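You operate a simulated robot arm through the tools that you are given. There is no shell and no other tool. Be economical: measure what you need, move in short steps, check, and stop when the job is done.

The job below is to be done with a simulated two-armed robot. You get a single attempt, and the scene is never put back.

Task
Make the air cylinder safe, then pin its rod to the link post.
Fine: air lever off and pressure knob to nought first; red pin down to its head; yellow keeper over it.
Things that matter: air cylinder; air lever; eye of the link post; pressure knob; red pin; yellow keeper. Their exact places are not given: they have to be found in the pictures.

The check looks at the end state, three seconds after you hand in, the way a careful person would. Anything else that was tipped, shoved, dropped, spilled or broken makes it a failure.

Robot
Two 7-joint arms with two-finger parallel grippers on one trunk, on a base that drives. Base frame: it is fixed to the floor where the robot stands at the start and does not move with it; the origin is under the middle of the robot, x ahead of it, y to its left, z up. Units: m, degrees, N and s.
The left shoulder is at the start at [0.05, 0.161, 1.198], the right one opposite. With the tool pointing down near the work surface each hand reaches from about 0.2 to 0.68 m from the robot's upright axis, wherever it stands, measured 20 degrees to its own side. Places, roughly: air cylinder [0.9, -0.1, 0.9]; air lever [0.5, 0, 1]; eye of the link post [0.6, -0.1, 0.9]; pressure knob [0.5, -0.3, 0.9]; yellow keeper [0.6, -0.2, 1]. Payload 3.43 kg a hand.
Tool frame (each hand has its own): the origin (TCP) lies between the finger pads and is the grasp point; the fingertips stand 0.03 m ahead of it; z points along the fingers, y is the line along which they close. The gripper opens to 0.094 m. The fingers are 0.028 m wide and 0.01 m thick; the gripper's body (0.05 by 0.096 m) begins 0.055 m behind the TCP.
Orientation is that of the tool frame in the base frame, as a unit quaternion [w, x, y, z]. With the fingers straight down and closing along the base's y, the tool's x points along the base's -x, its y along +y and its z along -z.

Tools
- The arms move only by the tool servo_tool. It takes "left_steps", "right_steps" or both (then of equal length, played together; a hand with none holds still); each is text: rows parted by semicolons, each of 7 numbers parted by spaces: the finger opening in m, from 0 to 0.094, then the shift along the tool's x, y, z in m, then the turn, a rotation vector about the tool's x, y, z in degrees. In form: grip dx dy dz rx ry rz; .... A call has 1 to 20 rows; each row is the pose to reach, as a shift and turn from the pose commanded when the call began, along the tool's axes at that moment. Rows are played at 5 a second. More than 0.05 m and 8.6 degrees between two rows, or a gripper value outside its range, and nothing of the call is played. A pose out of reach is approached as far as the arm can. The call stops where the force on the tool passes 70 N (or 10 N more than at its start, if that is more) or the arm is blocked; 0.2 s more then pass. The fingers move at their own pace (about 0.045 m/s each) and stop on an object; they squeeze with about 35 N. The grip force told is the motor's: it shows also when the fingers shut on nothing. Time passes only in rows, and 0.2 s behind the last, so rows that repeat a pose let the fingers close. It gives the time, the measured TCP pose, the force on the tool (base axes), the opening and the grip force at its end, in the units of the frame above (readings bear some noise), with the torque about the TCP (base axes, N m) and any sound that the robot's microphone picked up.
- Cameras (640 x 400 px; columns grow to the right, rows downward): "scene" is now at [0.1296, -0.0293, 1.3423]; the picture's right is [-0.31, -0.95, 0.00], its down [-0.36, 0.12, -0.93] and it looks along [0.88, -0.29, -0.37] (base axes); focal length 249 px, centre (320, 200). "left" rides on the left gripper at [0.076, -0.014, -0.103] in its tool frame; the picture's right is [0.18, 0.98, 0.00], its down [-0.75, 0.14, -0.64] and it looks along [-0.63, 0.12, 0.77] (tool axes); focal length 243 px, centre (320, 200). "right" rides on the right gripper at [0.076, 0.014, -0.102] in its tool frame; the picture's right is [-0.18, 0.98, 0.00], its down [-0.75, -0.14, -0.64] and it looks along [-0.63, -0.12, 0.77] (tool axes); focal length 243 px, centre (320, 200).
- get_image(camera): a new picture of that camera. It takes no simulated time.
- slide_trunk(by): slides the trunk up (or, below 0, down) by that many m; the arms and the scene camera ride with it, the base frame stays. It gives what a move gives, with no picture.
- base_move(legs): drives the robot by 1 to 6 legs, each [ahead, left, turn to the left] in m, m and degrees, along the robot's own axes; the way and the turn of a leg run together, so that a leg with both is an arc; at most 1.5 m and 180 degrees a leg. The arms and the cameras ride along, it lands a little off, and it stops where it bumps. It gives what a move gives.
- pan_tilt(pan, tilt): turns the head with the scene camera to pan (to the left, within 80 degrees either way) and tilt (down, from -29 to 69), counted from straight ahead of the robot. It gives what a move gives.
- pixel_to_xyz(camera, pixels): there is no depth. For up to 12 entries [column, row, z] of the newest picture of that camera ("zoom" is the newest enlarged one), the place [x, y] in the base frame at which the ray of that pixel passes the height z, good to about 0.003 m. It takes no simulated time.
- zoom(camera, box): a new picture of the part [left, top, right, bottom] of that camera's present view, enlarged. It takes no simulated time.
- close_job(): hands the job in; it is judged then, once.

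Keep the steps short. Do not move on a guess: measure, check each grasp and each placing, and mend mistakes. In all there are 80 turns and 78 pictures (those below and enlarged ones count). Leave the grippers open and the arms clear of the work at the hand-in unless told otherwise, and finish with a single line.

The tools are called after ">>>" as name(argument=value, ...) on one line, values as JSON. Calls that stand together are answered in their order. servo_tool: Moves the arms, as the interface text tells. Its arguments: {"type":"object","properties":{"left_steps":{"type":"string"},"right_steps":{"type":"string"}},"required":[]} The other tools are called the same way: slide_trunk (by) slides the trunk up or down; base_move (legs) drives the base; pan_tilt (pan, tilt) turns the head that bears the scene camera; get_image (camera) takes a picture; pixel_to_xyz (camera, pixels) gives the place at which the rays of pixels pass given heights; zoom (camera, box) takes an enlarged picture of a part of a camera's view; close_job () hands the job in.

At the start:

```text
clock: 0.0
left_ee_pos: [0.4093, 0.0355, 1.2613]
left_orientation: [0.001, 0.0, 1.0, 0.0]
left_contact_force: [-0.4, 0.1, 0.4]
left_torque: [0.02, -0.03, 0.0]
left_gripper_width: 0.0939
left_gripper_force: 0.2
right_ee_pos: [0.3279, -0.2935, 1.2565]
right_orientation: [0.0, -0.001, 1.0, 0.001]
right_contact_force: [0.8, 0.2, 0.0]
right_torque: [-0.03, -0.01, 0.0]
right_gripper_width: 0.0942
right_gripper_force: 0.1
trunk travel left (down, up): [-0.225, 0.042]
robot x, y, heading: [-0.0026, 0.0028, -0.1]
head pan, tilt: [-17.9, 22.0]
```

scene: 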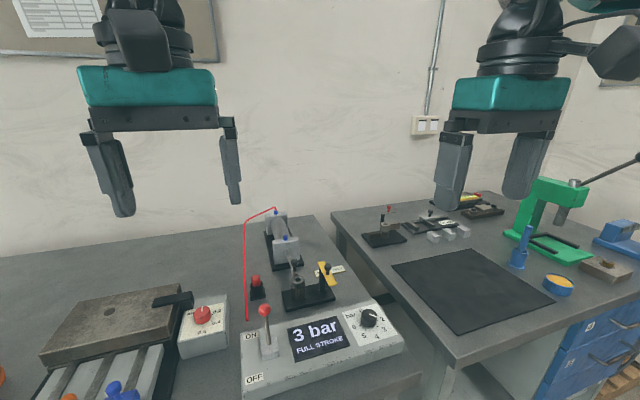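
right: 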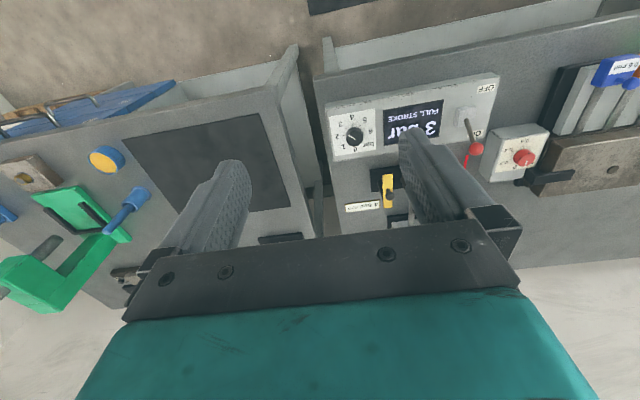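
left: 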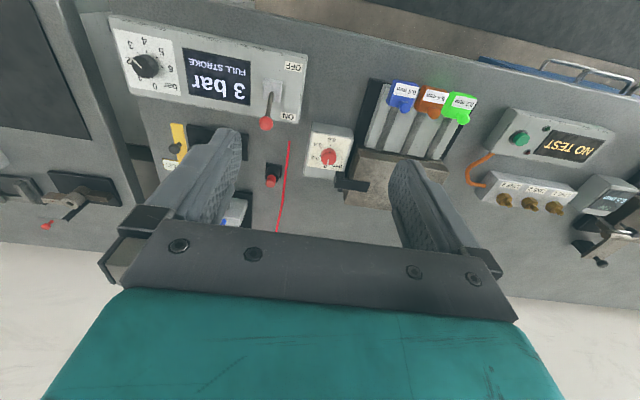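

I see the control box (lever with red ball at about (264,310), knob at (368,318)) and the cylinder behind it. I'll enlarge both parts.

>>> zoom(camera="scene", box=[230, 200, 410, 312])

>>> zoom(camera="scene", box=[230, 288, 410, 400])

```text
3.56 times, centred on (320, 256) of scene
```

zoom: 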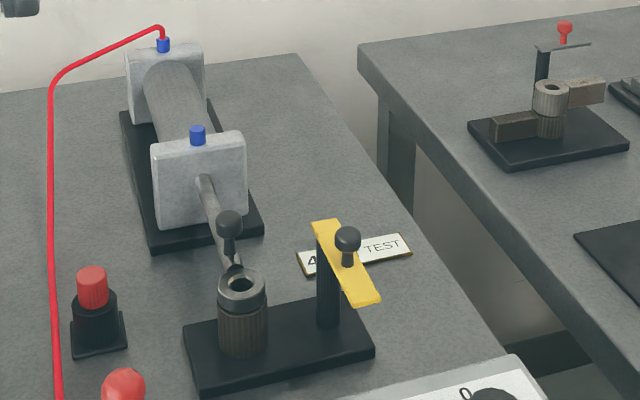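

```text
3.56 times, centred on (320, 344) of scene
```

zoom: 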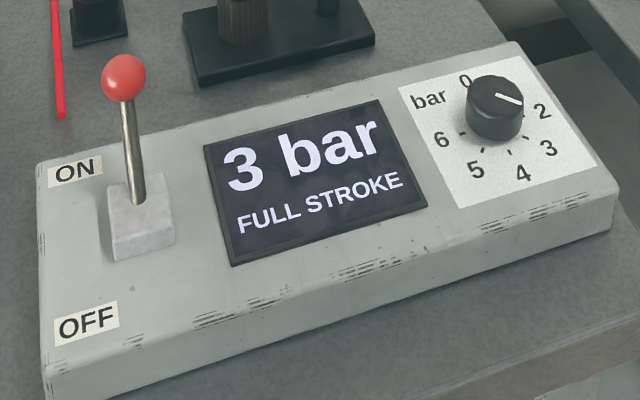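

I'll triangulate key points between the scene and hand cameras at several heights.

>>> pixel_to_xyz(camera="scene", pixels=[[264.5, 310, 1.0], [264.5, 310, 0.95], [368, 316, 0.95], [368, 316, 0.9], [298, 281, 0.95], [298, 281, 0.9], [256, 281, 0.95], [256, 281, 0.9], [328, 269, 0.95], [328, 269, 0.9]])

>>> pixel_to_xyz(camera="left", pixels=[[266, 124, 1.0], [266, 124, 0.95], [146, 66, 0.95], [146, 66, 0.9], [271, 180, 0.95], [271, 180, 0.9], [268, 90, 0.9], [175, 148, 0.95]])

>>> pixel_to_xyz(camera="right", pixels=[[477, 149, 1.0], [477, 149, 0.95], [354, 136, 0.95], [354, 136, 0.9], [389, 178, 0.95], [389, 195, 0.95], [389, 195, 0.9]])

```text
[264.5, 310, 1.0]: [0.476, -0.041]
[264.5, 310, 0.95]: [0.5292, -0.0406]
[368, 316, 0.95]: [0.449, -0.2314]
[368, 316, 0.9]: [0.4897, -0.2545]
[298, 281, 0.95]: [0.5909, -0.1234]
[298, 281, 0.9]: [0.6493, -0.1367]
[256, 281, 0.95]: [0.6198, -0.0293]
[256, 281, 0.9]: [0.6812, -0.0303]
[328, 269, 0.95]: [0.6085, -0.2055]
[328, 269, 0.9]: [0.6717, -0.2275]
```

```text
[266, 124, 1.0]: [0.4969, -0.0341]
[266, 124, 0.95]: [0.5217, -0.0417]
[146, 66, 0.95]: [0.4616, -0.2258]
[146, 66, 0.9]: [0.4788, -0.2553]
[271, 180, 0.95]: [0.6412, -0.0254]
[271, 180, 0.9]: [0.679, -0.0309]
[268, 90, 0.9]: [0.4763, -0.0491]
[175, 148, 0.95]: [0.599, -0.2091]
```

```text
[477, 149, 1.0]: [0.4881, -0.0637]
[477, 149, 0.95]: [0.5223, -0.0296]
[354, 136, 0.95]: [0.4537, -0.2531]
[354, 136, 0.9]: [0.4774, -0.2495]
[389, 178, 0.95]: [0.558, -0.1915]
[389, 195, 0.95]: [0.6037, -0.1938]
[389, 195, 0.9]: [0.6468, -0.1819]
```

Lever ball about (0.514,-0.039,0.963), knob about (0.472,-0.245,0.92), red pin cap about (0.680,-0.031,0.90). Looking closer at the dial and at the post from the hand cameras.

>>> zoom(camera="right", box=[310, 70, 510, 230])

>>> zoom(camera="left", box=[100, 10, 320, 240])

```text
2.50 times, centred on (410, 150) of right
```

zoom: 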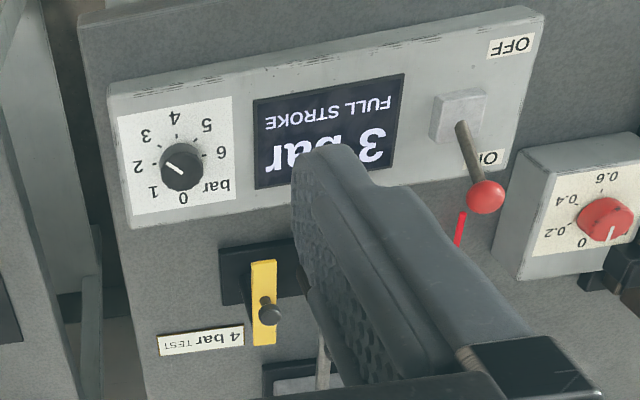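

```text
1.74 times, centred on (210, 125) of left
```

zoom: 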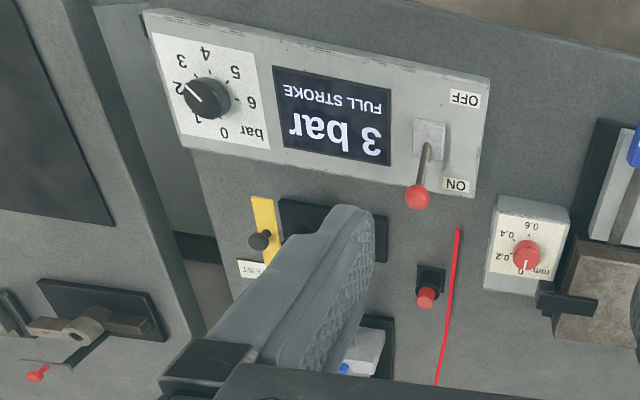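

The knob points to 3 and must turn counter-clockwise (seen from above) by about 135° to reach 0. First the lever: the left hand closes, goes beyond the ball (+x side), and down.

>>> servo_tool(left_steps="0.05 -0.036 -0.019 0 0 0 0; 0.02 -0.072 -0.037 0 0 0 0; 0 -0.108 -0.056 0 0 0 0; 0 -0.146 -0.0745 0 0 0 0; 0 -0.146 -0.0745 0.045 0 0 0; 0 -0.146 -0.0745 0.09 0 0 0; 0 -0.146 -0.0745 0.135 0 0 0; 0 -0.146 -0.0745 0.18 0 0 0; 0 -0.146 -0.0745 0.22 0 0 0; 0 -0.146 -0.0745 0.22 0 0 0; 0 -0.146 -0.0745 0.22 0 0 0")

>>> get_image(camera="left")

>>> get_image(camera="scene")

```text
clock: 2.4
left_ee_pos: [0.5541, -0.0395, 1.0426]
left_orientation: [0.0, -0.001, 1.0, 0.0]
left_contact_force: [-0.1, 0.5, -0.3]
left_torque: [-0.01, 0.03, -0.01]
left_gripper_width: 0.0
left_gripper_force: 33.1
left hand out of reach, approached as far as the arm can: row 4, 5
right_ee_pos: [0.3309, -0.2924, 1.2579]
right_orientation: [0.0, 0.0, 1.0, 0.0]
right_contact_force: [0.6, 0.6, -0.7]
right_torque: [0.01, 0.01, -0.06]
right_gripper_width: 0.0939
right_gripper_force: 0.0
trunk travel left (down, up): [-0.225, 0.042]
robot x, y, heading: [-0.0002, -0.002, -0.1]
head pan, tilt: [-17.9, 22.0]
```

```text
70 pictures are left
```

left: 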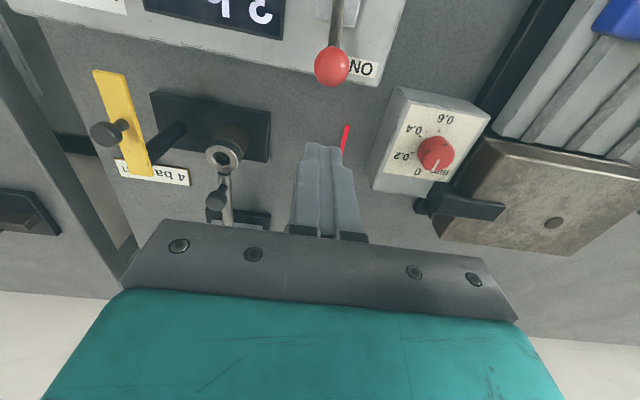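

```text
69 pictures are left
```

scene: 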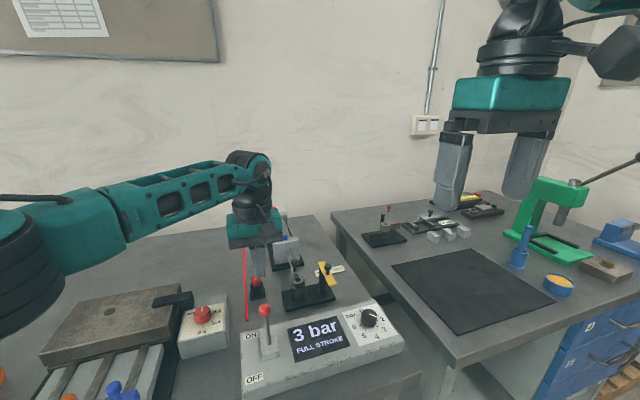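

>>> pixel_to_xyz(camera="left", pixels=[[332, 66, 0.963], [332, 66, 0.955], [222, 157, 0.91], [222, 157, 0.93], [216, 200, 0.94], [109, 131, 0.95], [340, 10, 0.91]])

>>> pixel_to_xyz(camera="scene", pixels=[[264.5, 310, 0.963], [298, 279, 0.91], [298, 279, 0.93], [294, 263, 0.94], [294, 263, 0.96], [328, 267, 0.95], [328, 267, 0.97], [256, 281, 0.9]])

```text
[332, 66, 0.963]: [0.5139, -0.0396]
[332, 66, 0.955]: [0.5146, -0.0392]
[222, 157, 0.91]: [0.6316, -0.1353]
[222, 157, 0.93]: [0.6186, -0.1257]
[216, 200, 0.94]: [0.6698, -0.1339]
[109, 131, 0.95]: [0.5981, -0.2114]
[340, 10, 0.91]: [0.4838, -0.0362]
```

```text
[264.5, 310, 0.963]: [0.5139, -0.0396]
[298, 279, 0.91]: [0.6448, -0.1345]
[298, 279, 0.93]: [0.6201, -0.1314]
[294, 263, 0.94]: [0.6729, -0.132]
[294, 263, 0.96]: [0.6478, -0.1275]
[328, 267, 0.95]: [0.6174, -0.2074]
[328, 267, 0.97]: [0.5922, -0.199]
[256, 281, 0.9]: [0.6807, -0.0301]
```

The ball is right in front of the finger at (0.514,-0.040). Lower 0.065 m, then pull toward the robot.

>>> servo_tool(left_steps="0 0 0 0.04 0 0 0; 0 0 0 0.066 0 0 0; 0 0.02 0 0.066 0 0 0; 0 0.035 0 0.066 0 0 0; 0 0.05 0 0.066 0 0 0; 0 0.065 0 0.066 0 0 0; 0 0.08 0 0.066 0 0 0; 0 0.09 0 0.066 0 0 0; 0 0.09 0 0.066 0 0 0")

>>> get_image(camera="scene")

```text
clock: 4.4
left_ee_pos: [0.472, -0.0399, 0.9766]
left_orientation: [0.006, -0.003, 1.0, -0.002]
left_contact_force: [31.3, -2.6, 9.3]
left_torque: [-0.19, -0.85, -0.01]
left_gripper_width: 0.0
left_gripper_force: 32.8
right_ee_pos: [0.3311, -0.2941, 1.2558]
right_orientation: [-0.001, 0.0, 1.0, 0.0]
right_contact_force: [0.5, 0.5, -0.9]
right_torque: [-0.03, 0.03, -0.01]
right_gripper_width: 0.0939
right_gripper_force: 0.2
trunk travel left (down, up): [-0.225, 0.042]
robot x, y, heading: [0.0018, 0.0022, -0.3]
head pan, tilt: [-17.9, 22.0]
```

```text
68 pictures are left
```

scene: 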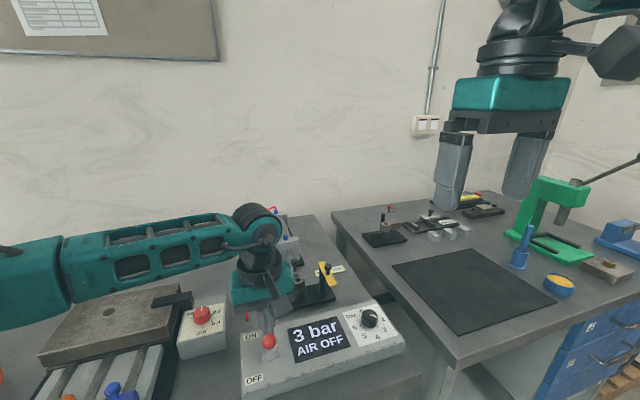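

Display now says "AIR OFF". The 31 N suggests the lever's at its stop; back away, raise and look.

>>> servo_tool(left_steps="0 -0.03 0 0 0 0 0; 0 -0.045 0 -0.04 0 0 0; 0 -0.045 0 -0.09 0 0 0; 0 -0.045 0 -0.13 0 0 0; 0 -0.045 0 -0.13 0 0 0")

>>> get_image(camera="left")

>>> zoom(camera="scene", box=[230, 288, 410, 400])

```text
clock: 5.6
left_ee_pos: [0.51, -0.0392, 1.1085]
left_orientation: [0.0, 0.0, 1.0, 0.0]
left_contact_force: [-0.8, -0.8, 0.3]
left_torque: [-0.01, 0.0, -0.01]
left_gripper_width: 0.0
left_gripper_force: 33.4
right_ee_pos: [0.3293, -0.2925, 1.2576]
right_orientation: [0.001, 0.0, 1.0, 0.0]
right_contact_force: [-0.4, 1.0, 0.0]
right_torque: [-0.01, -0.01, 0.03]
right_gripper_width: 0.0941
right_gripper_force: 0.0
trunk travel left (down, up): [-0.225, 0.042]
robot x, y, heading: [-0.0009, -0.0022, -0.2]
head pan, tilt: [-17.9, 22.0]
```

```text
67 pictures are left
```

left: 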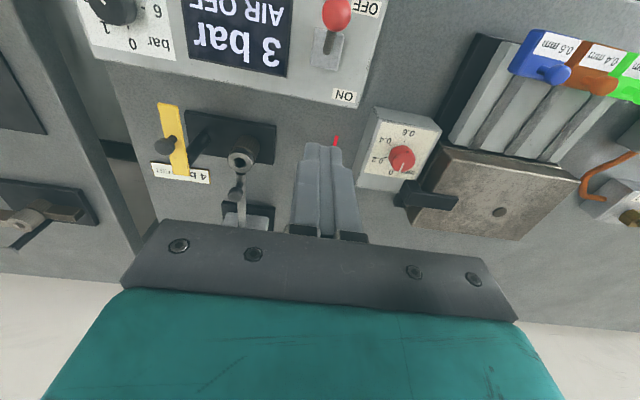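

```text
3.56 times, centred on (320, 344) of scene
```

zoom: 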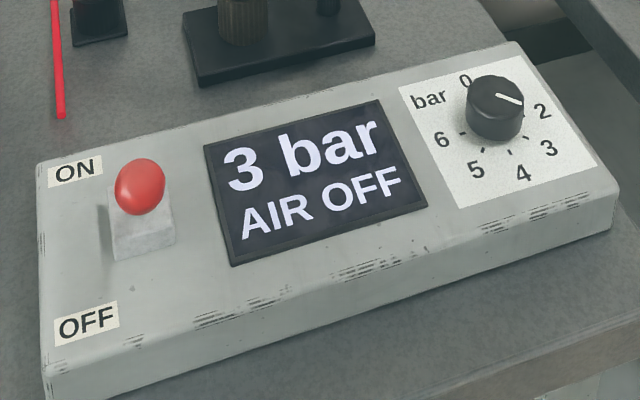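

Lever's in OFF. Now measure the box top height and knob position for the right hand.

>>> pixel_to_xyz(camera="scene", pixels=[[251.1, 336.1, 0.88], [251.1, 336.1, 0.9], [251.1, 336.1, 0.92], [368.3, 315.3, 0.91], [368.3, 315.3, 0.93], [369, 326, 0.89]])

>>> pixel_to_xyz(camera="left", pixels=[[345, 97, 0.88], [345, 97, 0.9], [345, 97, 0.92]])

>>> pixel_to_xyz(camera="right", pixels=[[382, 138, 0.91], [382, 138, 0.93], [379, 131, 0.89], [382, 137, 0.9], [352, 135, 0.92], [354, 137, 0.91]])

```text
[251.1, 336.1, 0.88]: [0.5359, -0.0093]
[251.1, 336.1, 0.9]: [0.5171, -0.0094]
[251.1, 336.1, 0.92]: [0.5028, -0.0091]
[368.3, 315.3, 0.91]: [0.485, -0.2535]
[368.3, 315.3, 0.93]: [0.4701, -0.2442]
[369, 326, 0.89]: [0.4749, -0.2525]
```

```text
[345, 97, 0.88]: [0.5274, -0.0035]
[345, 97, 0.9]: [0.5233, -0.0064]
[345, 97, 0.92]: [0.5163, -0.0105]
```

```text
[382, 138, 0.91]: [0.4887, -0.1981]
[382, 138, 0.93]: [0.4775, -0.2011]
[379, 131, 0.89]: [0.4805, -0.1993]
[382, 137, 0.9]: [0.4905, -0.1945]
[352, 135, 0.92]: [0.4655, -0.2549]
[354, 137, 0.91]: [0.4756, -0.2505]
```

Right hand goes over the knob (0.473,-0.249) with its wrist pre-turned +67° about tool z, to leave room for the 135° counter-clockwise turn.

>>> servo_tool(right_steps="0.094 -0.036 0.011 0 0 0 8; 0.094 -0.072 0.022 0 0 0 16; 0.094 -0.108 0.033 0 0 0 24; 0.094 -0.143 0.044 0 0 0 32; 0.08 -0.143 0.044 0.045 0 0 40; 0.07 -0.143 0.044 0.09 0 0 48; 0.065 -0.143 0.044 0.135 0 0 56; 0.065 -0.143 0.044 0.18 0 0 64; 0.065 -0.143 0.044 0.21 0 0 67; 0.065 -0.143 0.044 0.21 0 0 67")

>>> get_image(camera="right")

>>> get_image(camera="scene")

```text
clock: 7.8
left_ee_pos: [0.5086, -0.0398, 1.1081]
left_orientation: [0.001, -0.001, 1.0, -0.001]
left_contact_force: [0.4, 0.6, -0.4]
left_torque: [-0.02, 0.02, 0.0]
left_gripper_width: 0.0003
left_gripper_force: 33.4
right_ee_pos: [0.4712, -0.2502, 1.0476]
right_orientation: [0.0, 0.553, 0.833, 0.0]
right_contact_force: [-0.2, 0.3, -0.2]
right_torque: [-0.03, 0.02, 0.0]
right_gripper_width: 0.0651
right_gripper_force: 0.0
trunk travel left (down, up): [-0.225, 0.042]
robot x, y, heading: [-0.0008, -0.0014, 0.0]
head pan, tilt: [-17.9, 22.0]
```

```text
65 pictures are left
```

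right: 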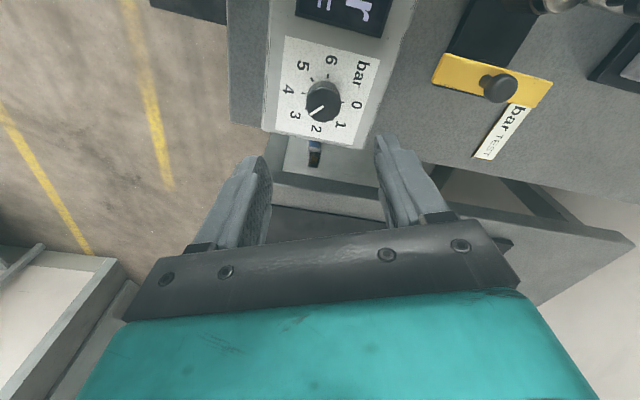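

```text
64 pictures are left
```

scene: 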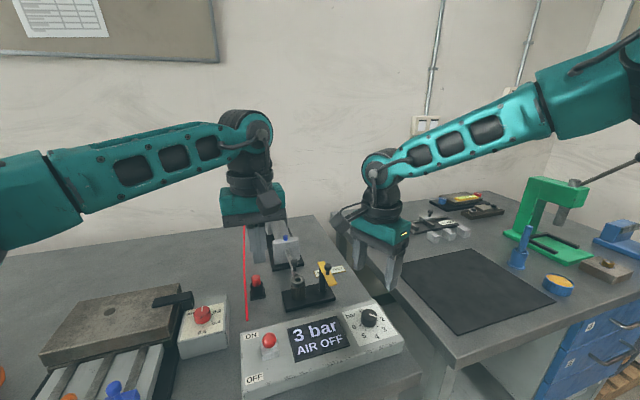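

>>> pixel_to_xyz(camera="right", pixels=[[323, 101, 0.91], [323, 101, 0.92], [323, 101, 0.93], [325, 88, 0.89], [496, 87, 0.95], [496, 87, 0.94], [545, 92, 0.93], [442, 68, 0.93]])

>>> zoom(camera="right", box=[260, 30, 390, 150])

```text
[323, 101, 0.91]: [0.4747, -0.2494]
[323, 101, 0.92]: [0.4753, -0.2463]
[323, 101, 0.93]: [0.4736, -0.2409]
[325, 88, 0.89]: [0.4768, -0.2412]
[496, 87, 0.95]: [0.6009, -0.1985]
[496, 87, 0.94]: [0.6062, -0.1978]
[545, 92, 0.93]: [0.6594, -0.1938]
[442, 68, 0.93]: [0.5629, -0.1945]
```

```text
3.33 times, centred on (325, 90) of right
```

zoom: 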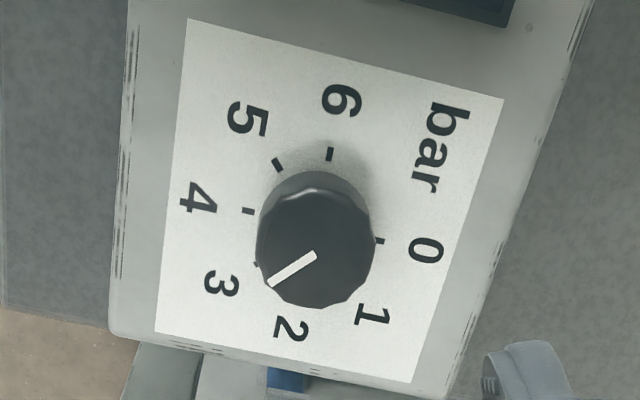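

Knob centre at (0.4745,-0.247). Lower 0.118 m with a small correction, then close on it.

>>> servo_tool(right_steps="0.065 0.0015 0.004 0.04 0 0 0; 0.065 0.0015 0.004 0.08 0 0 0; 0.065 0.0015 0.004 0.11 0 0 0; 0.065 0.0015 0.004 0.118 0 0 0; 0.02 0.0015 0.004 0.118 0 0 0; 0.02 0.0015 0.004 0.118 0 0 0; 0.02 0.0015 0.004 0.118 0 0 0; 0.02 0.0015 0.004 0.118 0 0 0")

>>> get_image(camera="scene")

```text
clock: 9.6
left_ee_pos: [0.5092, -0.0404, 1.1082]
left_orientation: [0.001, -0.001, 1.0, 0.0]
left_contact_force: [0.1, 0.1, 0.7]
left_torque: [0.0, 0.03, 0.03]
left_gripper_width: 0.0002
left_gripper_force: 33.2
right_ee_pos: [0.4739, -0.2478, 0.929]
right_orientation: [0.0, 0.551, 0.834, -0.001]
right_contact_force: [-5.0, -1.2, -0.5]
right_torque: [-0.32, -0.17, -0.01]
right_gripper_width: 0.0337
right_gripper_force: 45.0
trunk travel left (down, up): [-0.225, 0.042]
robot x, y, heading: [-0.0012, -0.0013, -0.1]
head pan, tilt: [-17.9, 22.0]
```

```text
62 pictures are left
```

scene: 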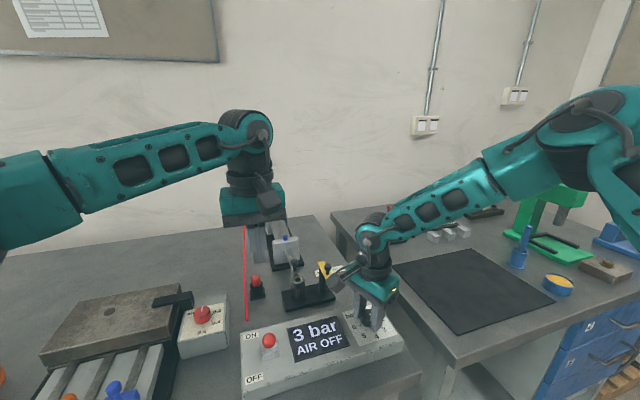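

Firm grip at 0.0337 m. Turn −135° about tool z in small rows.

>>> servo_tool(right_steps="0.02 0.0 0.0 0.0 0 0 -8; 0.02 0 0 0 0 0 -16; 0.02 0 0 0 0 0 -24; 0.02 0 0 0 0 0 -32; 0.02 0 0 0 0 0 -40; 0.02 0 0 0 0 0 -48; 0.02 0 0 0 0 0 -56; 0.02 0 0 0 0 0 -64; 0.02 0 0 0 0 0 -72; 0.02 0 0 0 0 0 -80; 0.02 0 0 0 0 0 -88; 0.02 0 0 0 0 0 -96; 0.02 0 0 0 0 0 -104; 0.02 0 0 0 0 0 -112; 0.02 0 0 0 0 0 -120; 0.02 0 0 0 0 0 -128; 0.02 0 0 0 0 0 -135; 0.02 0 0 0 0 0 -135")

>>> get_image(camera="scene")

```text
clock: 12.6
left_ee_pos: [0.5125, -0.0415, 1.1054]
left_orientation: [-0.001, -0.001, 1.0, 0.0]
left_contact_force: [-0.3, 1.1, -0.1]
left_torque: [-0.02, -0.02, -0.01]
left_gripper_width: 0.0002
left_gripper_force: 32.7
right_ee_pos: [0.4713, -0.2525, 0.9288]
right_orientation: [0.008, -0.342, 0.939, -0.021]
right_contact_force: [13.2, -13.4, -19.3]
right_torque: [0.86, -0.6, -0.08]
right_gripper_width: 0.0344
right_gripper_force: 44.4
right hand out of reach, approached as far as the arm can: row 14
trunk travel left (down, up): [-0.225, 0.042]
robot x, y, heading: [-0.0055, -0.0019, -0.0]
head pan, tilt: [-17.9, 22.0]
stopped in row 14 (right hand): the force on the tool passed its limit at 84 N (the readings are from after the stop); the commanded pose is now the measured one
```

```text
61 pictures are left
```

scene: 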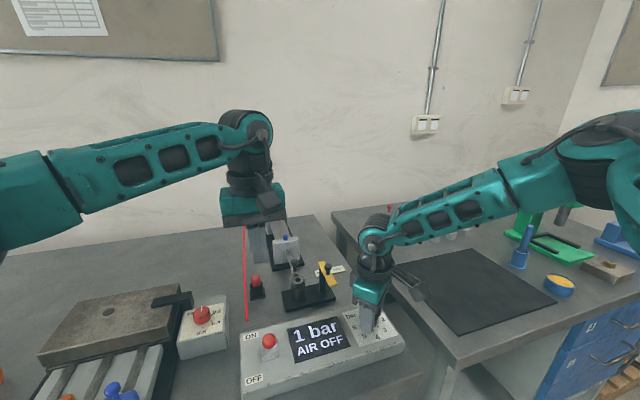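

Reached 1 bar; the wrist ran to its limit. Open, lift, turn the wrist back.

>>> servo_tool(right_steps="0.065 0 0 0 0 0 0; 0.065 0 0 0 0 0 0; 0.065 0 0 0 0 0 0; 0.065 0 0 -0.03 0 0 0; 0.065 0 0 -0.06 0 0 8; 0.065 0 0 -0.06 0 0 16; 0.065 0 0 -0.06 0 0 24; 0.065 0 0 -0.06 0 0 32; 0.065 0 0 -0.06 0 0 40; 0.065 0 0 -0.06 0 0 48; 0.065 0 0 -0.06 0 0 56; 0.065 0 0 -0.06 0 0 64; 0.065 0 0 -0.06 0 0 72; 0.065 0 0 -0.06 0 0 80; 0.065 0 0 -0.06 0 0 80")

>>> get_image(camera="right")

>>> zoom(camera="scene", box=[230, 200, 410, 312])

```text
clock: 15.8
left_ee_pos: [0.5095, -0.0408, 1.1084]
left_orientation: [0.001, -0.002, 1.0, -0.001]
left_contact_force: [0.6, 1.0, -0.7]
left_torque: [-0.03, 0.01, 0.01]
left_gripper_width: 0.0
left_gripper_force: 33.4
right_ee_pos: [0.4676, -0.2472, 0.9934]
right_orientation: [0.019, 0.34, 0.94, -0.008]
right_contact_force: [-0.5, 1.0, 0.6]
right_torque: [-0.05, 0.02, 0.0]
right_gripper_width: 0.065
right_gripper_force: 0.0
trunk travel left (down, up): [-0.225, 0.042]
robot x, y, heading: [0.0022, -0.0022, 0.0]
head pan, tilt: [-17.9, 22.0]
```

```text
60 pictures are left
```

right: 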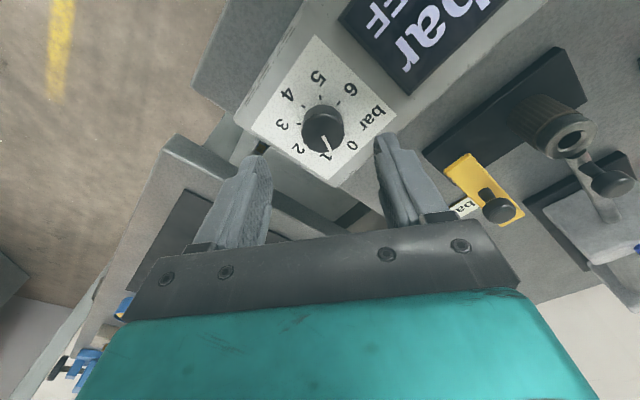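

```text
3.56 times, centred on (320, 256) of scene
```

zoom: 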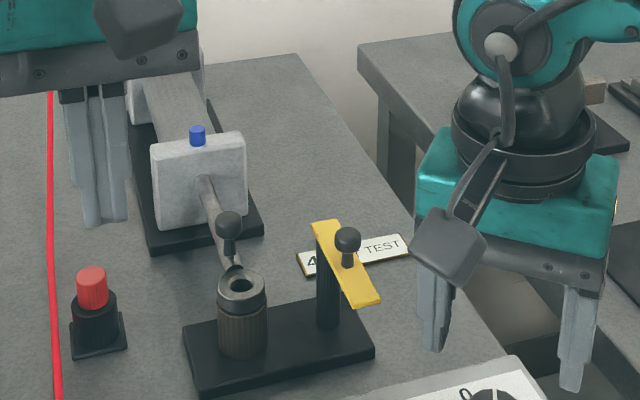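

Pointer at 1. Straighten a 2° tilt, descend to the knob again, and close.

>>> servo_tool(right_steps="0.065 -0.0027 0.0042 0.02 0 2.36 0; 0.065 -0.0027 0.0042 0.05 0 2.36 0; 0.065 -0.0027 0.0042 0.0646 0 2.36 0; 0.02 -0.0027 0.0042 0.0646 0 2.36 0; 0.02 -0.0027 0.0042 0.0646 0 2.36 0; 0.02 -0.0027 0.0042 0.0646 0 2.36 0; 0.02 -0.0027 0.0042 0.0646 0 2.36 0")

```text
clock: 17.4
left_ee_pos: [0.5091, -0.0417, 1.1092]
left_orientation: [0.001, -0.001, 1.0, 0.001]
left_contact_force: [-1.3, -0.8, 0.1]
left_torque: [-0.01, -0.02, -0.02]
left_gripper_width: 0.0002
left_gripper_force: 33.4
right_ee_pos: [0.4739, -0.2487, 0.9276]
right_orientation: [-0.001, 0.34, 0.94, -0.002]
right_contact_force: [-10.7, -14.5, 4.2]
right_torque: [-0.38, 0.14, -0.08]
right_gripper_width: 0.0333
right_gripper_force: 45.4
trunk travel left (down, up): [-0.225, 0.042]
robot x, y, heading: [0.0022, 0.0026, -0.1]
head pan, tilt: [-17.9, 22.0]
```

>>> servo_tool(right_steps="0.02 0 0 0 0 0 -8; 0.02 0 0 0 0 0 -16; 0.02 0 0 0 0 0 -24; 0.02 0 0 0 0 0 -32; 0.02 0 0 0 0 0 -40; 0.02 0 0 0 0 0 -46; 0.02 0 0 0 0 0 -46")

>>> get_image(camera="scene")

```text
clock: 19.0
left_ee_pos: [0.5106, -0.0431, 1.1084]
left_orientation: [0.001, -0.001, 1.0, 0.0]
left_contact_force: [0.8, 0.0, -0.1]
left_torque: [0.0, -0.07, 0.02]
left_gripper_width: 0.0
left_gripper_force: 33.5
right_ee_pos: [0.4736, -0.2511, 0.9255]
right_orientation: [-0.002, -0.056, 0.998, -0.003]
right_contact_force: [-6.6, -23.3, 0.0]
right_torque: [-0.16, -0.2, -0.52]
right_gripper_width: 0.0336
right_gripper_force: 45.1
trunk travel left (down, up): [-0.225, 0.042]
robot x, y, heading: [0.0006, -0.0006, -0.3]
head pan, tilt: [-17.9, 22.0]
```

```text
58 pictures are left
```

scene: 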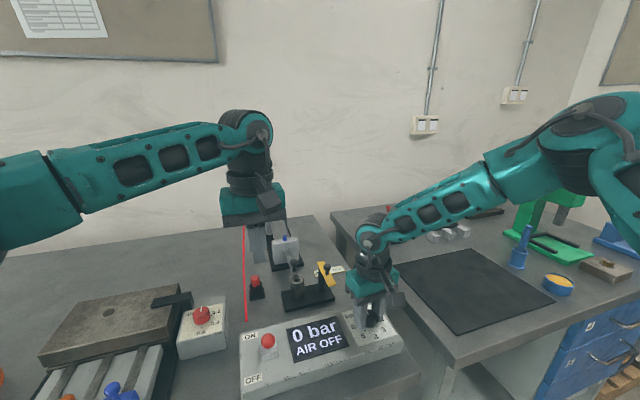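

0 bar, AIR OFF. Release the knob, lift, and look.

>>> servo_tool(right_steps="0.065 0 0 0 0 0 0; 0.065 0 0 0 0 0 0; 0.065 0 0 0 0 0 0; 0.065 0 0 -0.04 0 0 0; 0.065 0 0 -0.08 0 0 0; 0.065 0 0 -0.12 0 0 0; 0.065 0 0 -0.16 0 0 0; 0.065 0 0 -0.16 0 0 0")

>>> get_image(camera="right")

>>> get_image(camera="left")

```text
clock: 20.8
left_ee_pos: [0.5109, -0.041, 1.1081]
left_orientation: [0.0, 0.0, 1.0, 0.0]
left_contact_force: [0.5, -0.6, 0.1]
left_torque: [0.03, 0.02, 0.01]
left_gripper_width: 0.0001
left_gripper_force: 32.9
right_ee_pos: [0.4759, -0.2456, 1.0856]
right_orientation: [0.0, -0.055, 0.998, 0.0]
right_contact_force: [-0.9, 0.6, 0.2]
right_torque: [-0.02, 0.03, -0.01]
right_gripper_width: 0.065
right_gripper_force: 0.1
trunk travel left (down, up): [-0.225, 0.042]
robot x, y, heading: [-0.003, 0.0046, 0.1]
head pan, tilt: [-17.9, 22.0]
```

```text
57 pictures are left
```

right: 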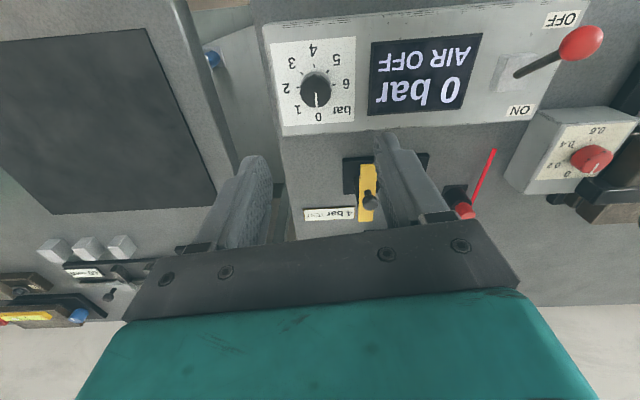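

```text
56 pictures are left
```

left: 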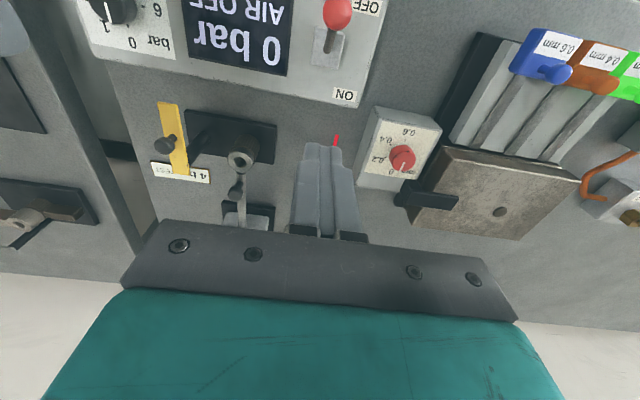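

Now a closer look at the rod/post from the left hand camera.

>>> zoom(camera="left", box=[140, 90, 300, 230])

>>> zoom(camera="scene", box=[240, 225, 345, 310])

```text
2.86 times, centred on (220, 160) of left
```

zoom: 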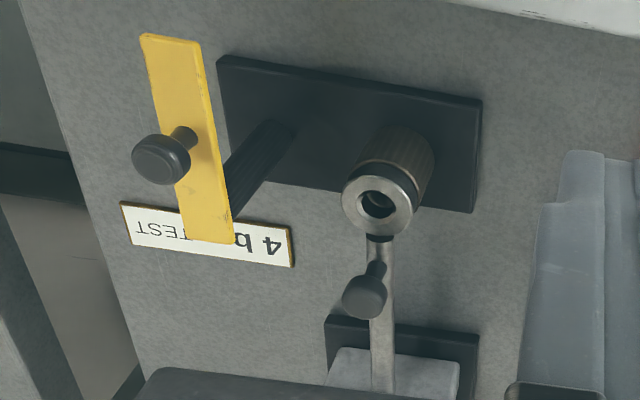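

```text
4.71 times, centred on (292, 268) of scene
```

zoom: 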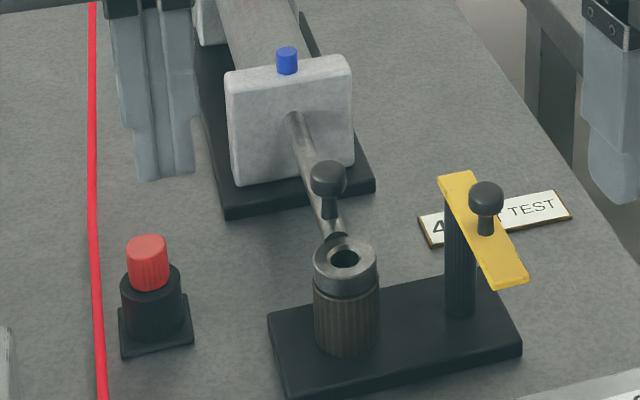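

To judge whether the rod's eye is aligned with the post, I'll move the left hand aside and bring the right hand camera nearly overhead, looking along -y.

>>> servo_tool(left_steps="0.02 0 0.04 -0.01 0 0 0; 0.05 0 0.08 -0.01 0 0 0; 0.05 0 0.1 -0.01 0 0 0; 0.05 0 0.1 -0.01 0 0 0; 0.05 0 0.1 -0.01 0 0 0; 0.05 0 0.1 -0.01 0 0 0; 0.05 0 0.1 -0.01 0 0 0; 0.05 0 0.1 -0.01 0 0 0; 0.05 0 0.1 -0.01 0 0 0; 0.05 0 0.1 -0.01 0 0 0", right_steps="0.065 0 0 -0.015 0 0 8; 0.065 0 0 -0.015 0 0 16; 0.065 -0.03 0.01 -0.015 0 0 24; 0.065 -0.06 0.02 -0.015 0 0 32; 0.065 -0.09 0.03 -0.015 0 0 40; 0.065 -0.12 0.04 -0.015 0 0 48; 0.065 -0.15 0.049 -0.015 0 0 56; 0.065 -0.15 0.049 -0.015 0 0 64; 0.065 -0.15 0.049 -0.015 0 0 72; 0.065 -0.15 0.049 -0.015 0 0 73")

>>> get_image(camera="right")

```text
clock: 23.0
left_ee_pos: [0.5111, 0.0594, 1.1169]
left_orientation: [0.001, -0.001, 1.0, 0.0]
left_contact_force: [0.1, 1.3, 0.1]
left_torque: [-0.03, 0.01, -0.05]
left_gripper_width: 0.0499
left_gripper_force: 0.1
right_ee_pos: [0.547, -0.2215, 1.1046]
right_orientation: [0.0, 0.55, 0.835, 0.0]
right_contact_force: [-0.2, 0.4, 0.9]
right_torque: [0.02, -0.01, -0.03]
right_gripper_width: 0.0652
right_gripper_force: 0.0
right hand out of reach, approached as far as the arm can: row 5, 6, 7, 8, 9, 10
trunk travel left (down, up): [-0.225, 0.042]
robot x, y, heading: [0.0028, -0.0006, 0.3]
head pan, tilt: [-17.9, 22.0]
```

```text
53 pictures are left
```

right: 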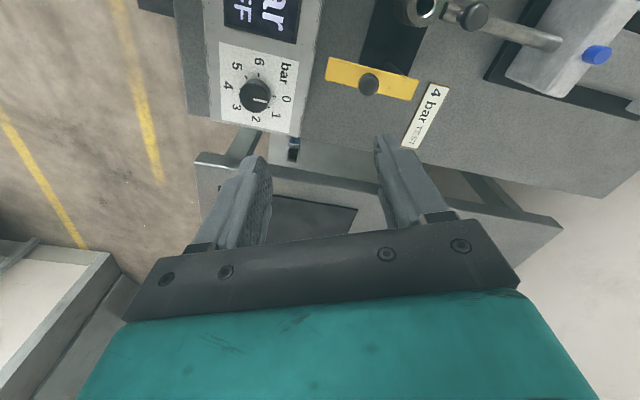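

The eye's just out of frame at (425,5) and the right arm is at its reach limit. I'd drive a little closer; check the gap to the bench first.

>>> pan_tilt(pan=-10, tilt=60)

>>> get_image(camera="scene")

>>> zoom(camera="right", box=[300, 0, 540, 150])

```text
clock: 24.0
left_ee_pos: [0.5092, 0.06, 1.1163]
left_orientation: [0.001, 0.0, 1.0, 0.0]
left_contact_force: [0.0, -0.8, -0.4]
left_torque: [0.01, 0.03, -0.02]
left_gripper_width: 0.0501
left_gripper_force: 0.2
right_ee_pos: [0.5475, -0.2221, 1.1044]
right_orientation: [0.0, 0.549, 0.836, 0.001]
right_contact_force: [0.2, -0.8, 0.1]
right_torque: [0.0, 0.01, 0.01]
right_gripper_width: 0.0651
right_gripper_force: 0.2
trunk travel left (down, up): [-0.225, 0.042]
robot x, y, heading: [0.0045, 0.0012, 0.1]
head pan, tilt: [-10.0, 60.0]
```

```text
52 pictures are left
```

scene: 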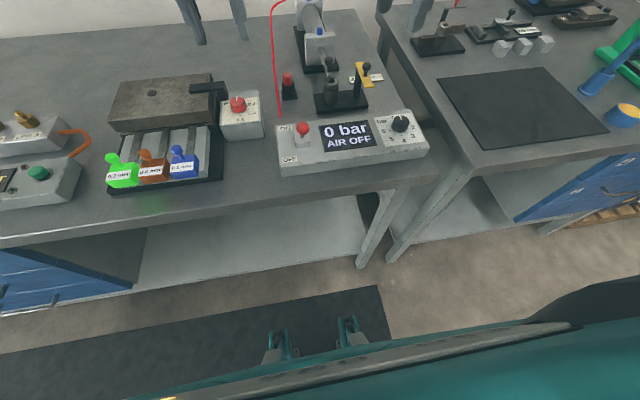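

```text
2.67 times, centred on (420, 75) of right
```

zoom: 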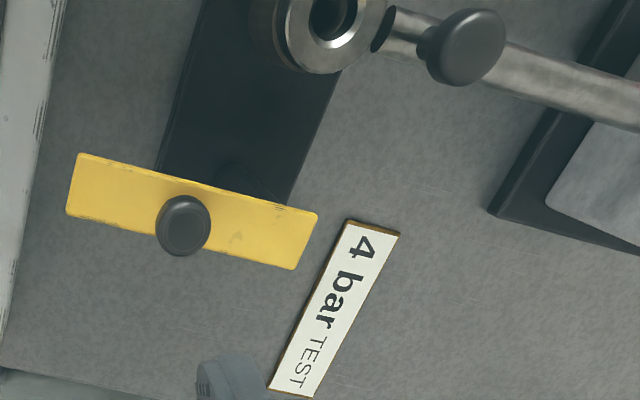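

>>> pixel_to_xyz(camera="scene", pixels=[[345, 320, 0.2], [345, 320, 0.9], [345, 320, 0.5], [360, 268, 0.0], [300, 200, 0.85], [300, 240, 0.3], [400, 125, 0.92], [331, 92, 0.93], [288, 80, 0.9]])

```text
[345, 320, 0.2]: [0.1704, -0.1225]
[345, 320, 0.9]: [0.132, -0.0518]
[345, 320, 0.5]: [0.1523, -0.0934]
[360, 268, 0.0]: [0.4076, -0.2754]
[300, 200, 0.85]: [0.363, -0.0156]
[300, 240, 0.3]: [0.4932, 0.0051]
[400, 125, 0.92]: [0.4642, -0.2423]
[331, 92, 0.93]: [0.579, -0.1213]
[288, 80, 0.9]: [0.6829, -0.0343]
```

Bench edge at x≈0.37 leaves room. Drive 0.08 m ahead.

>>> base_move(legs=[[0.08, 0, 0]])

>>> get_image(camera="right")

>>> get_image(camera="scene")

```text
clock: 25.1
left_ee_pos: [0.5903, 0.0581, 1.117]
left_orientation: [0.0, 0.0, 1.0, 0.0]
left_contact_force: [0.2, 0.7, 0.2]
left_torque: [-0.01, -0.01, -0.05]
left_gripper_width: 0.0501
left_gripper_force: 0.1
right_ee_pos: [0.6276, -0.2229, 1.1041]
right_orientation: [0.0, 0.549, 0.836, 0.0]
right_contact_force: [-0.6, -0.1, -0.6]
right_torque: [0.03, 0.03, -0.01]
right_gripper_width: 0.065
right_gripper_force: 0.0
trunk travel left (down, up): [-0.225, 0.042]
robot x, y, heading: [0.0814, 0.0014, 0.0]
head pan, tilt: [-10.0, 60.0]
```

```text
50 pictures are left
```

right: 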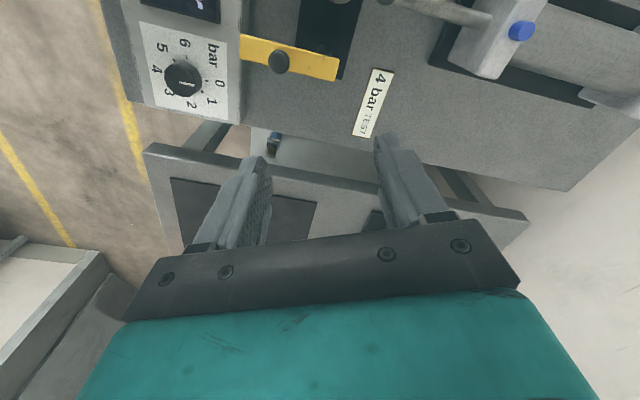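

```text
49 pictures are left
```

scene: 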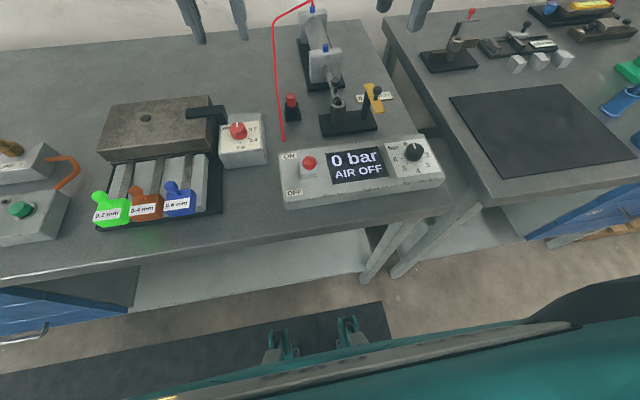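

>>> servo_tool(right_steps="0.065 0.028 0.012 0 0 0 0; 0.065 0.055 0.024 0 0 0 0; 0.065 0.055 0.024 0 0 0 0")

>>> get_image(camera="right")

>>> zoom(camera="right", box=[220, 0, 420, 130])

```text
clock: 25.9
left_ee_pos: [0.5905, 0.0588, 1.117]
left_orientation: [0.002, 0.0, 1.0, 0.0]
left_contact_force: [0.9, -0.9, -0.6]
left_torque: [0.02, 0.03, 0.01]
left_gripper_width: 0.0501
left_gripper_force: 0.0
right_ee_pos: [0.5997, -0.1854, 1.1063]
right_orientation: [0.001, 0.55, 0.835, 0.001]
right_contact_force: [0.0, -1.0, 0.6]
right_torque: [0.0, -0.03, -0.02]
right_gripper_width: 0.0649
right_gripper_force: 0.1
right hand out of reach, approached as far as the arm can: row 1, 2, 3
trunk travel left (down, up): [-0.225, 0.042]
robot x, y, heading: [0.0799, 0.0019, -0.0]
head pan, tilt: [-10.0, 60.0]
```

```text
48 pictures are left
```

right: 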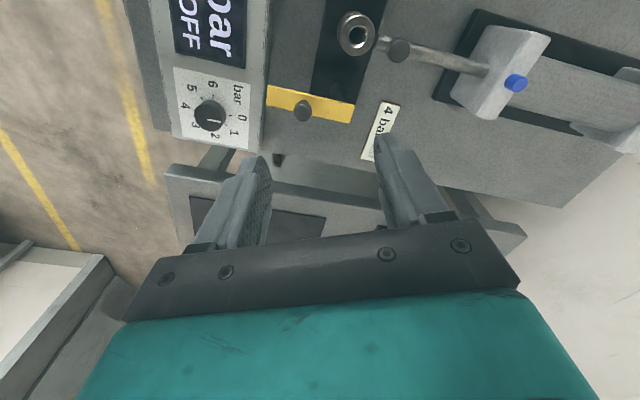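

```text
3.08 times, centred on (320, 65) of right
```

zoom: 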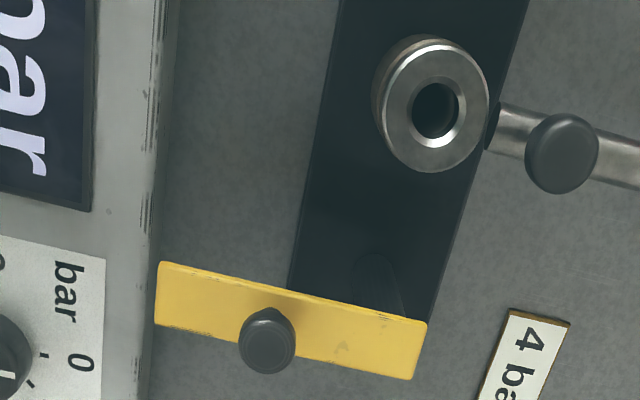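

>>> zoom(camera="right", box=[325, 5, 425, 70])

>>> zoom(camera="scene", box=[310, 60, 390, 140])

```text
6.15 times, centred on (375, 38) of right
```

zoom: 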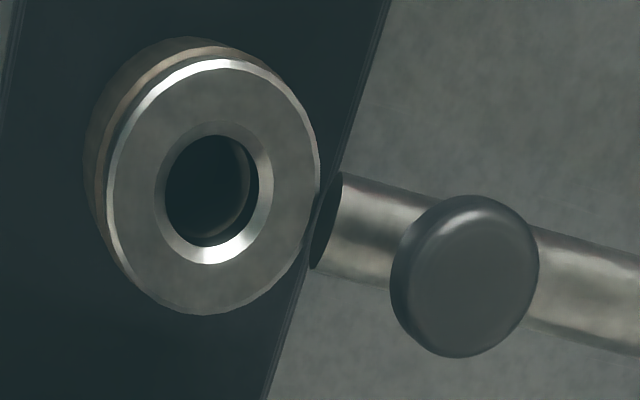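

```text
5.00 times, centred on (350, 100) of scene
```

zoom: 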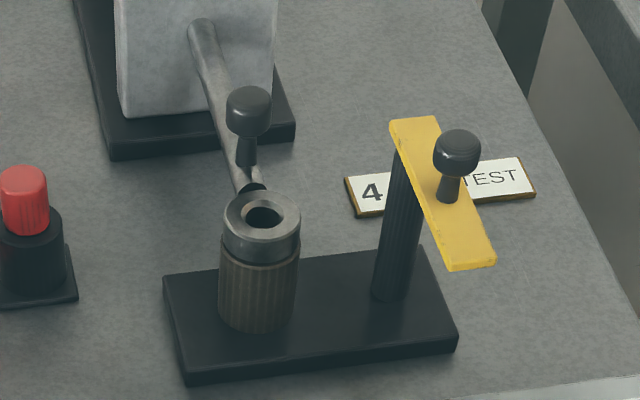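

The steel rod eye sits on the brown post, looking roughly coaxial. Now right hand moves back and unwinds; the left hand goes above the red pin at about (0.682,-0.032).

>>> servo_tool(left_steps="0.05 0 0 0 0 0 0; 0.05 0 0 0 0 0 0; 0.05 0 0 0 0 0 0; 0.05 -0.02 -0.02 0 0 0 0; 0.05 -0.045 -0.045 0 0 0 0; 0.05 -0.07 -0.07 0 0 0 0; 0.05 -0.09 -0.09 0.02 0 0 0; 0.05 -0.09 -0.09 0.04 0 0 0; 0.05 -0.09 -0.09 0.05 0 0 0; 0.05 -0.09 -0.09 0.05 0 0 0", right_steps="0.065 -0.03 -0.02 0 0 0 0; 0.065 -0.06 -0.045 0 0 0 -8; 0.065 -0.089 -0.071 0 0 0 -16; 0.065 -0.089 -0.071 0 0 0 -24; 0.065 -0.089 -0.071 0 0 0 -32; 0.065 -0.089 -0.071 0 0 0 -40; 0.065 -0.089 -0.071 0 0 0 -48; 0.065 -0.089 -0.071 0 0 0 -56; 0.065 -0.089 -0.071 0 0 0 -64; 0.065 -0.089 -0.071 0 0 0 -67")

>>> get_image(camera="left")

>>> get_image(camera="right")

>>> pan_tilt(pan=-10, tilt=45)

>>> get_image(camera="scene")

```text
clock: 28.1
left_ee_pos: [0.6723, -0.0268, 1.0657]
left_orientation: [0.001, 0.0, 1.0, 0.0]
left_contact_force: [-1.4, -0.8, 0.1]
left_torque: [-0.01, 0.0, 0.0]
left_gripper_width: 0.05
left_gripper_force: 0.2
left hand out of reach, approached as far as the arm can: row 7, 8, 9, 10
right_ee_pos: [0.5706, -0.2951, 1.105]
right_orientation: [0.0, -0.005, 1.0, 0.0]
right_contact_force: [0.7, 0.2, -0.3]
right_torque: [0.02, -0.02, -0.02]
right_gripper_width: 0.0653
right_gripper_force: 0.0
trunk travel left (down, up): [-0.225, 0.042]
robot x, y, heading: [0.0847, -0.0022, 0.0]
head pan, tilt: [-10.0, 60.0]
```

```text
44 pictures are left
```

left: 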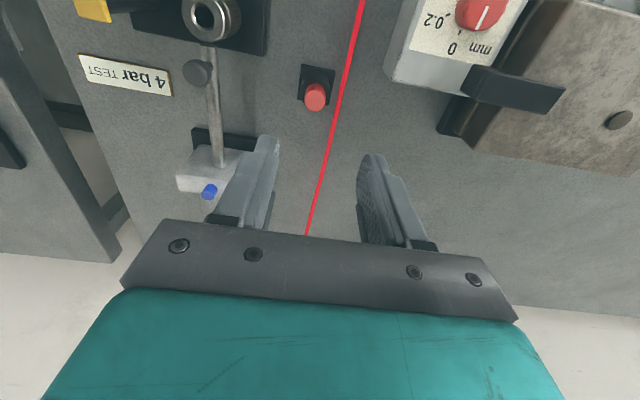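

```text
43 pictures are left
```

right: 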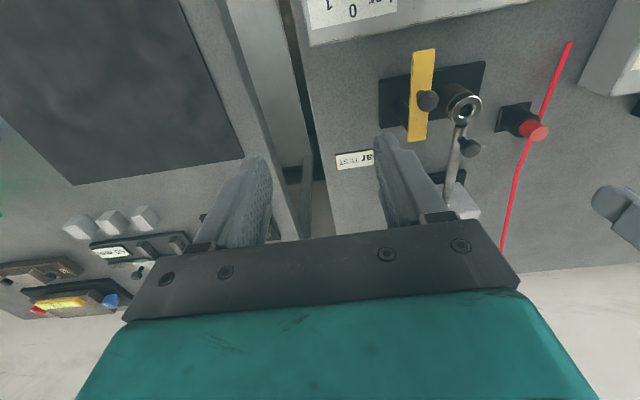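

```text
clock: 28.8
left_ee_pos: [0.6712, -0.0279, 1.0657]
left_orientation: [0.0, 0.0, 1.0, -0.001]
left_contact_force: [-0.2, 0.1, 0.5]
left_torque: [0.0, 0.04, 0.03]
left_gripper_width: 0.0499
left_gripper_force: 0.0
right_ee_pos: [0.5702, -0.2966, 1.1051]
right_orientation: [0.0, -0.003, 1.0, 0.0]
right_contact_force: [0.7, 0.1, 0.9]
right_torque: [-0.01, 0.02, -0.03]
right_gripper_width: 0.0648
right_gripper_force: 0.1
trunk travel left (down, up): [-0.225, 0.042]
robot x, y, heading: [0.0783, -0.0006, 0.2]
head pan, tilt: [-10.0, 45.0]
```

```text
42 pictures are left
```

scene: 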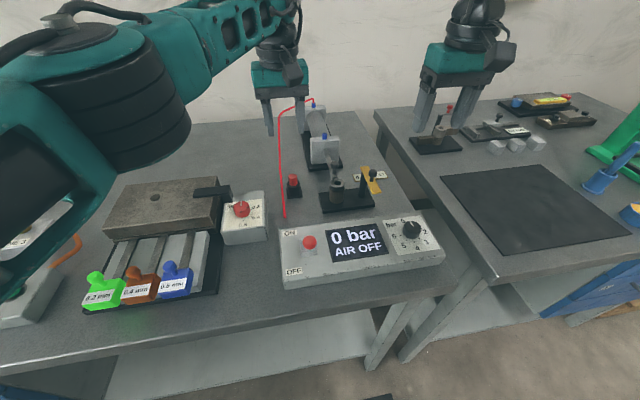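

Triangulate the pin head, holder, and hose from all three cameras.

>>> pixel_to_xyz(camera="left", pixels=[[316, 97, 0.9], [316, 97, 0.92], [316, 97, 0.94], [345, 80, 0.86], [345, 80, 0.88], [212, 14, 0.93], [197, 73, 0.95]])

>>> pixel_to_xyz(camera="right", pixels=[[534, 131, 0.9], [534, 131, 0.92], [534, 131, 0.94], [464, 110, 0.93], [464, 110, 0.94], [427, 100, 0.95], [427, 100, 0.97], [470, 147, 0.95], [422, 52, 0.95], [418, 138, 0.95], [543, 106, 0.86], [540, 111, 0.88]])

>>> zoom(camera="scene", box=[270, 140, 390, 220])

```text
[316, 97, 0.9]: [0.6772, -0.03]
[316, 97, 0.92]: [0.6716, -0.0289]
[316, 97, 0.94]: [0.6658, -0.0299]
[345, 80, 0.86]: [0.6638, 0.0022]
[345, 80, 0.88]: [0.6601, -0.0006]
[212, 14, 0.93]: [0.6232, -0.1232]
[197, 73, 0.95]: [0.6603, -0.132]
```

```text
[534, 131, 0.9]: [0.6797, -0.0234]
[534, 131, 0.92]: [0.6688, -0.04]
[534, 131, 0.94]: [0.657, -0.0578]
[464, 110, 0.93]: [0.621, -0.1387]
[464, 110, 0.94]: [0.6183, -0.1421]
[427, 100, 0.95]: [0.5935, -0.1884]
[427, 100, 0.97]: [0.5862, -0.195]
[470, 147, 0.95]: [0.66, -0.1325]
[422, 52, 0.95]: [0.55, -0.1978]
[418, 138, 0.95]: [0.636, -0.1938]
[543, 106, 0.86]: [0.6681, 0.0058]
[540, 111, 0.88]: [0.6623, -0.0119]
```

```text
5.00 times, centred on (330, 180) of scene
```

zoom: 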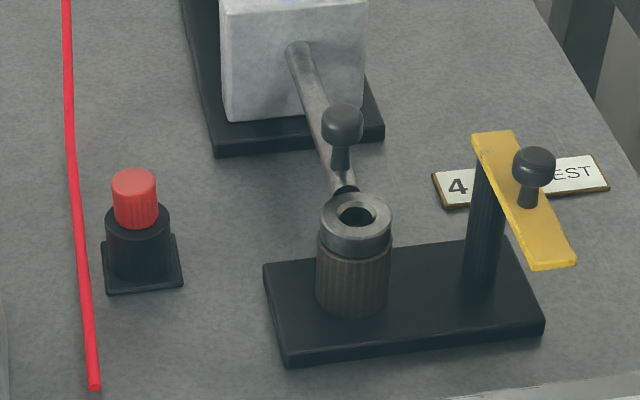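

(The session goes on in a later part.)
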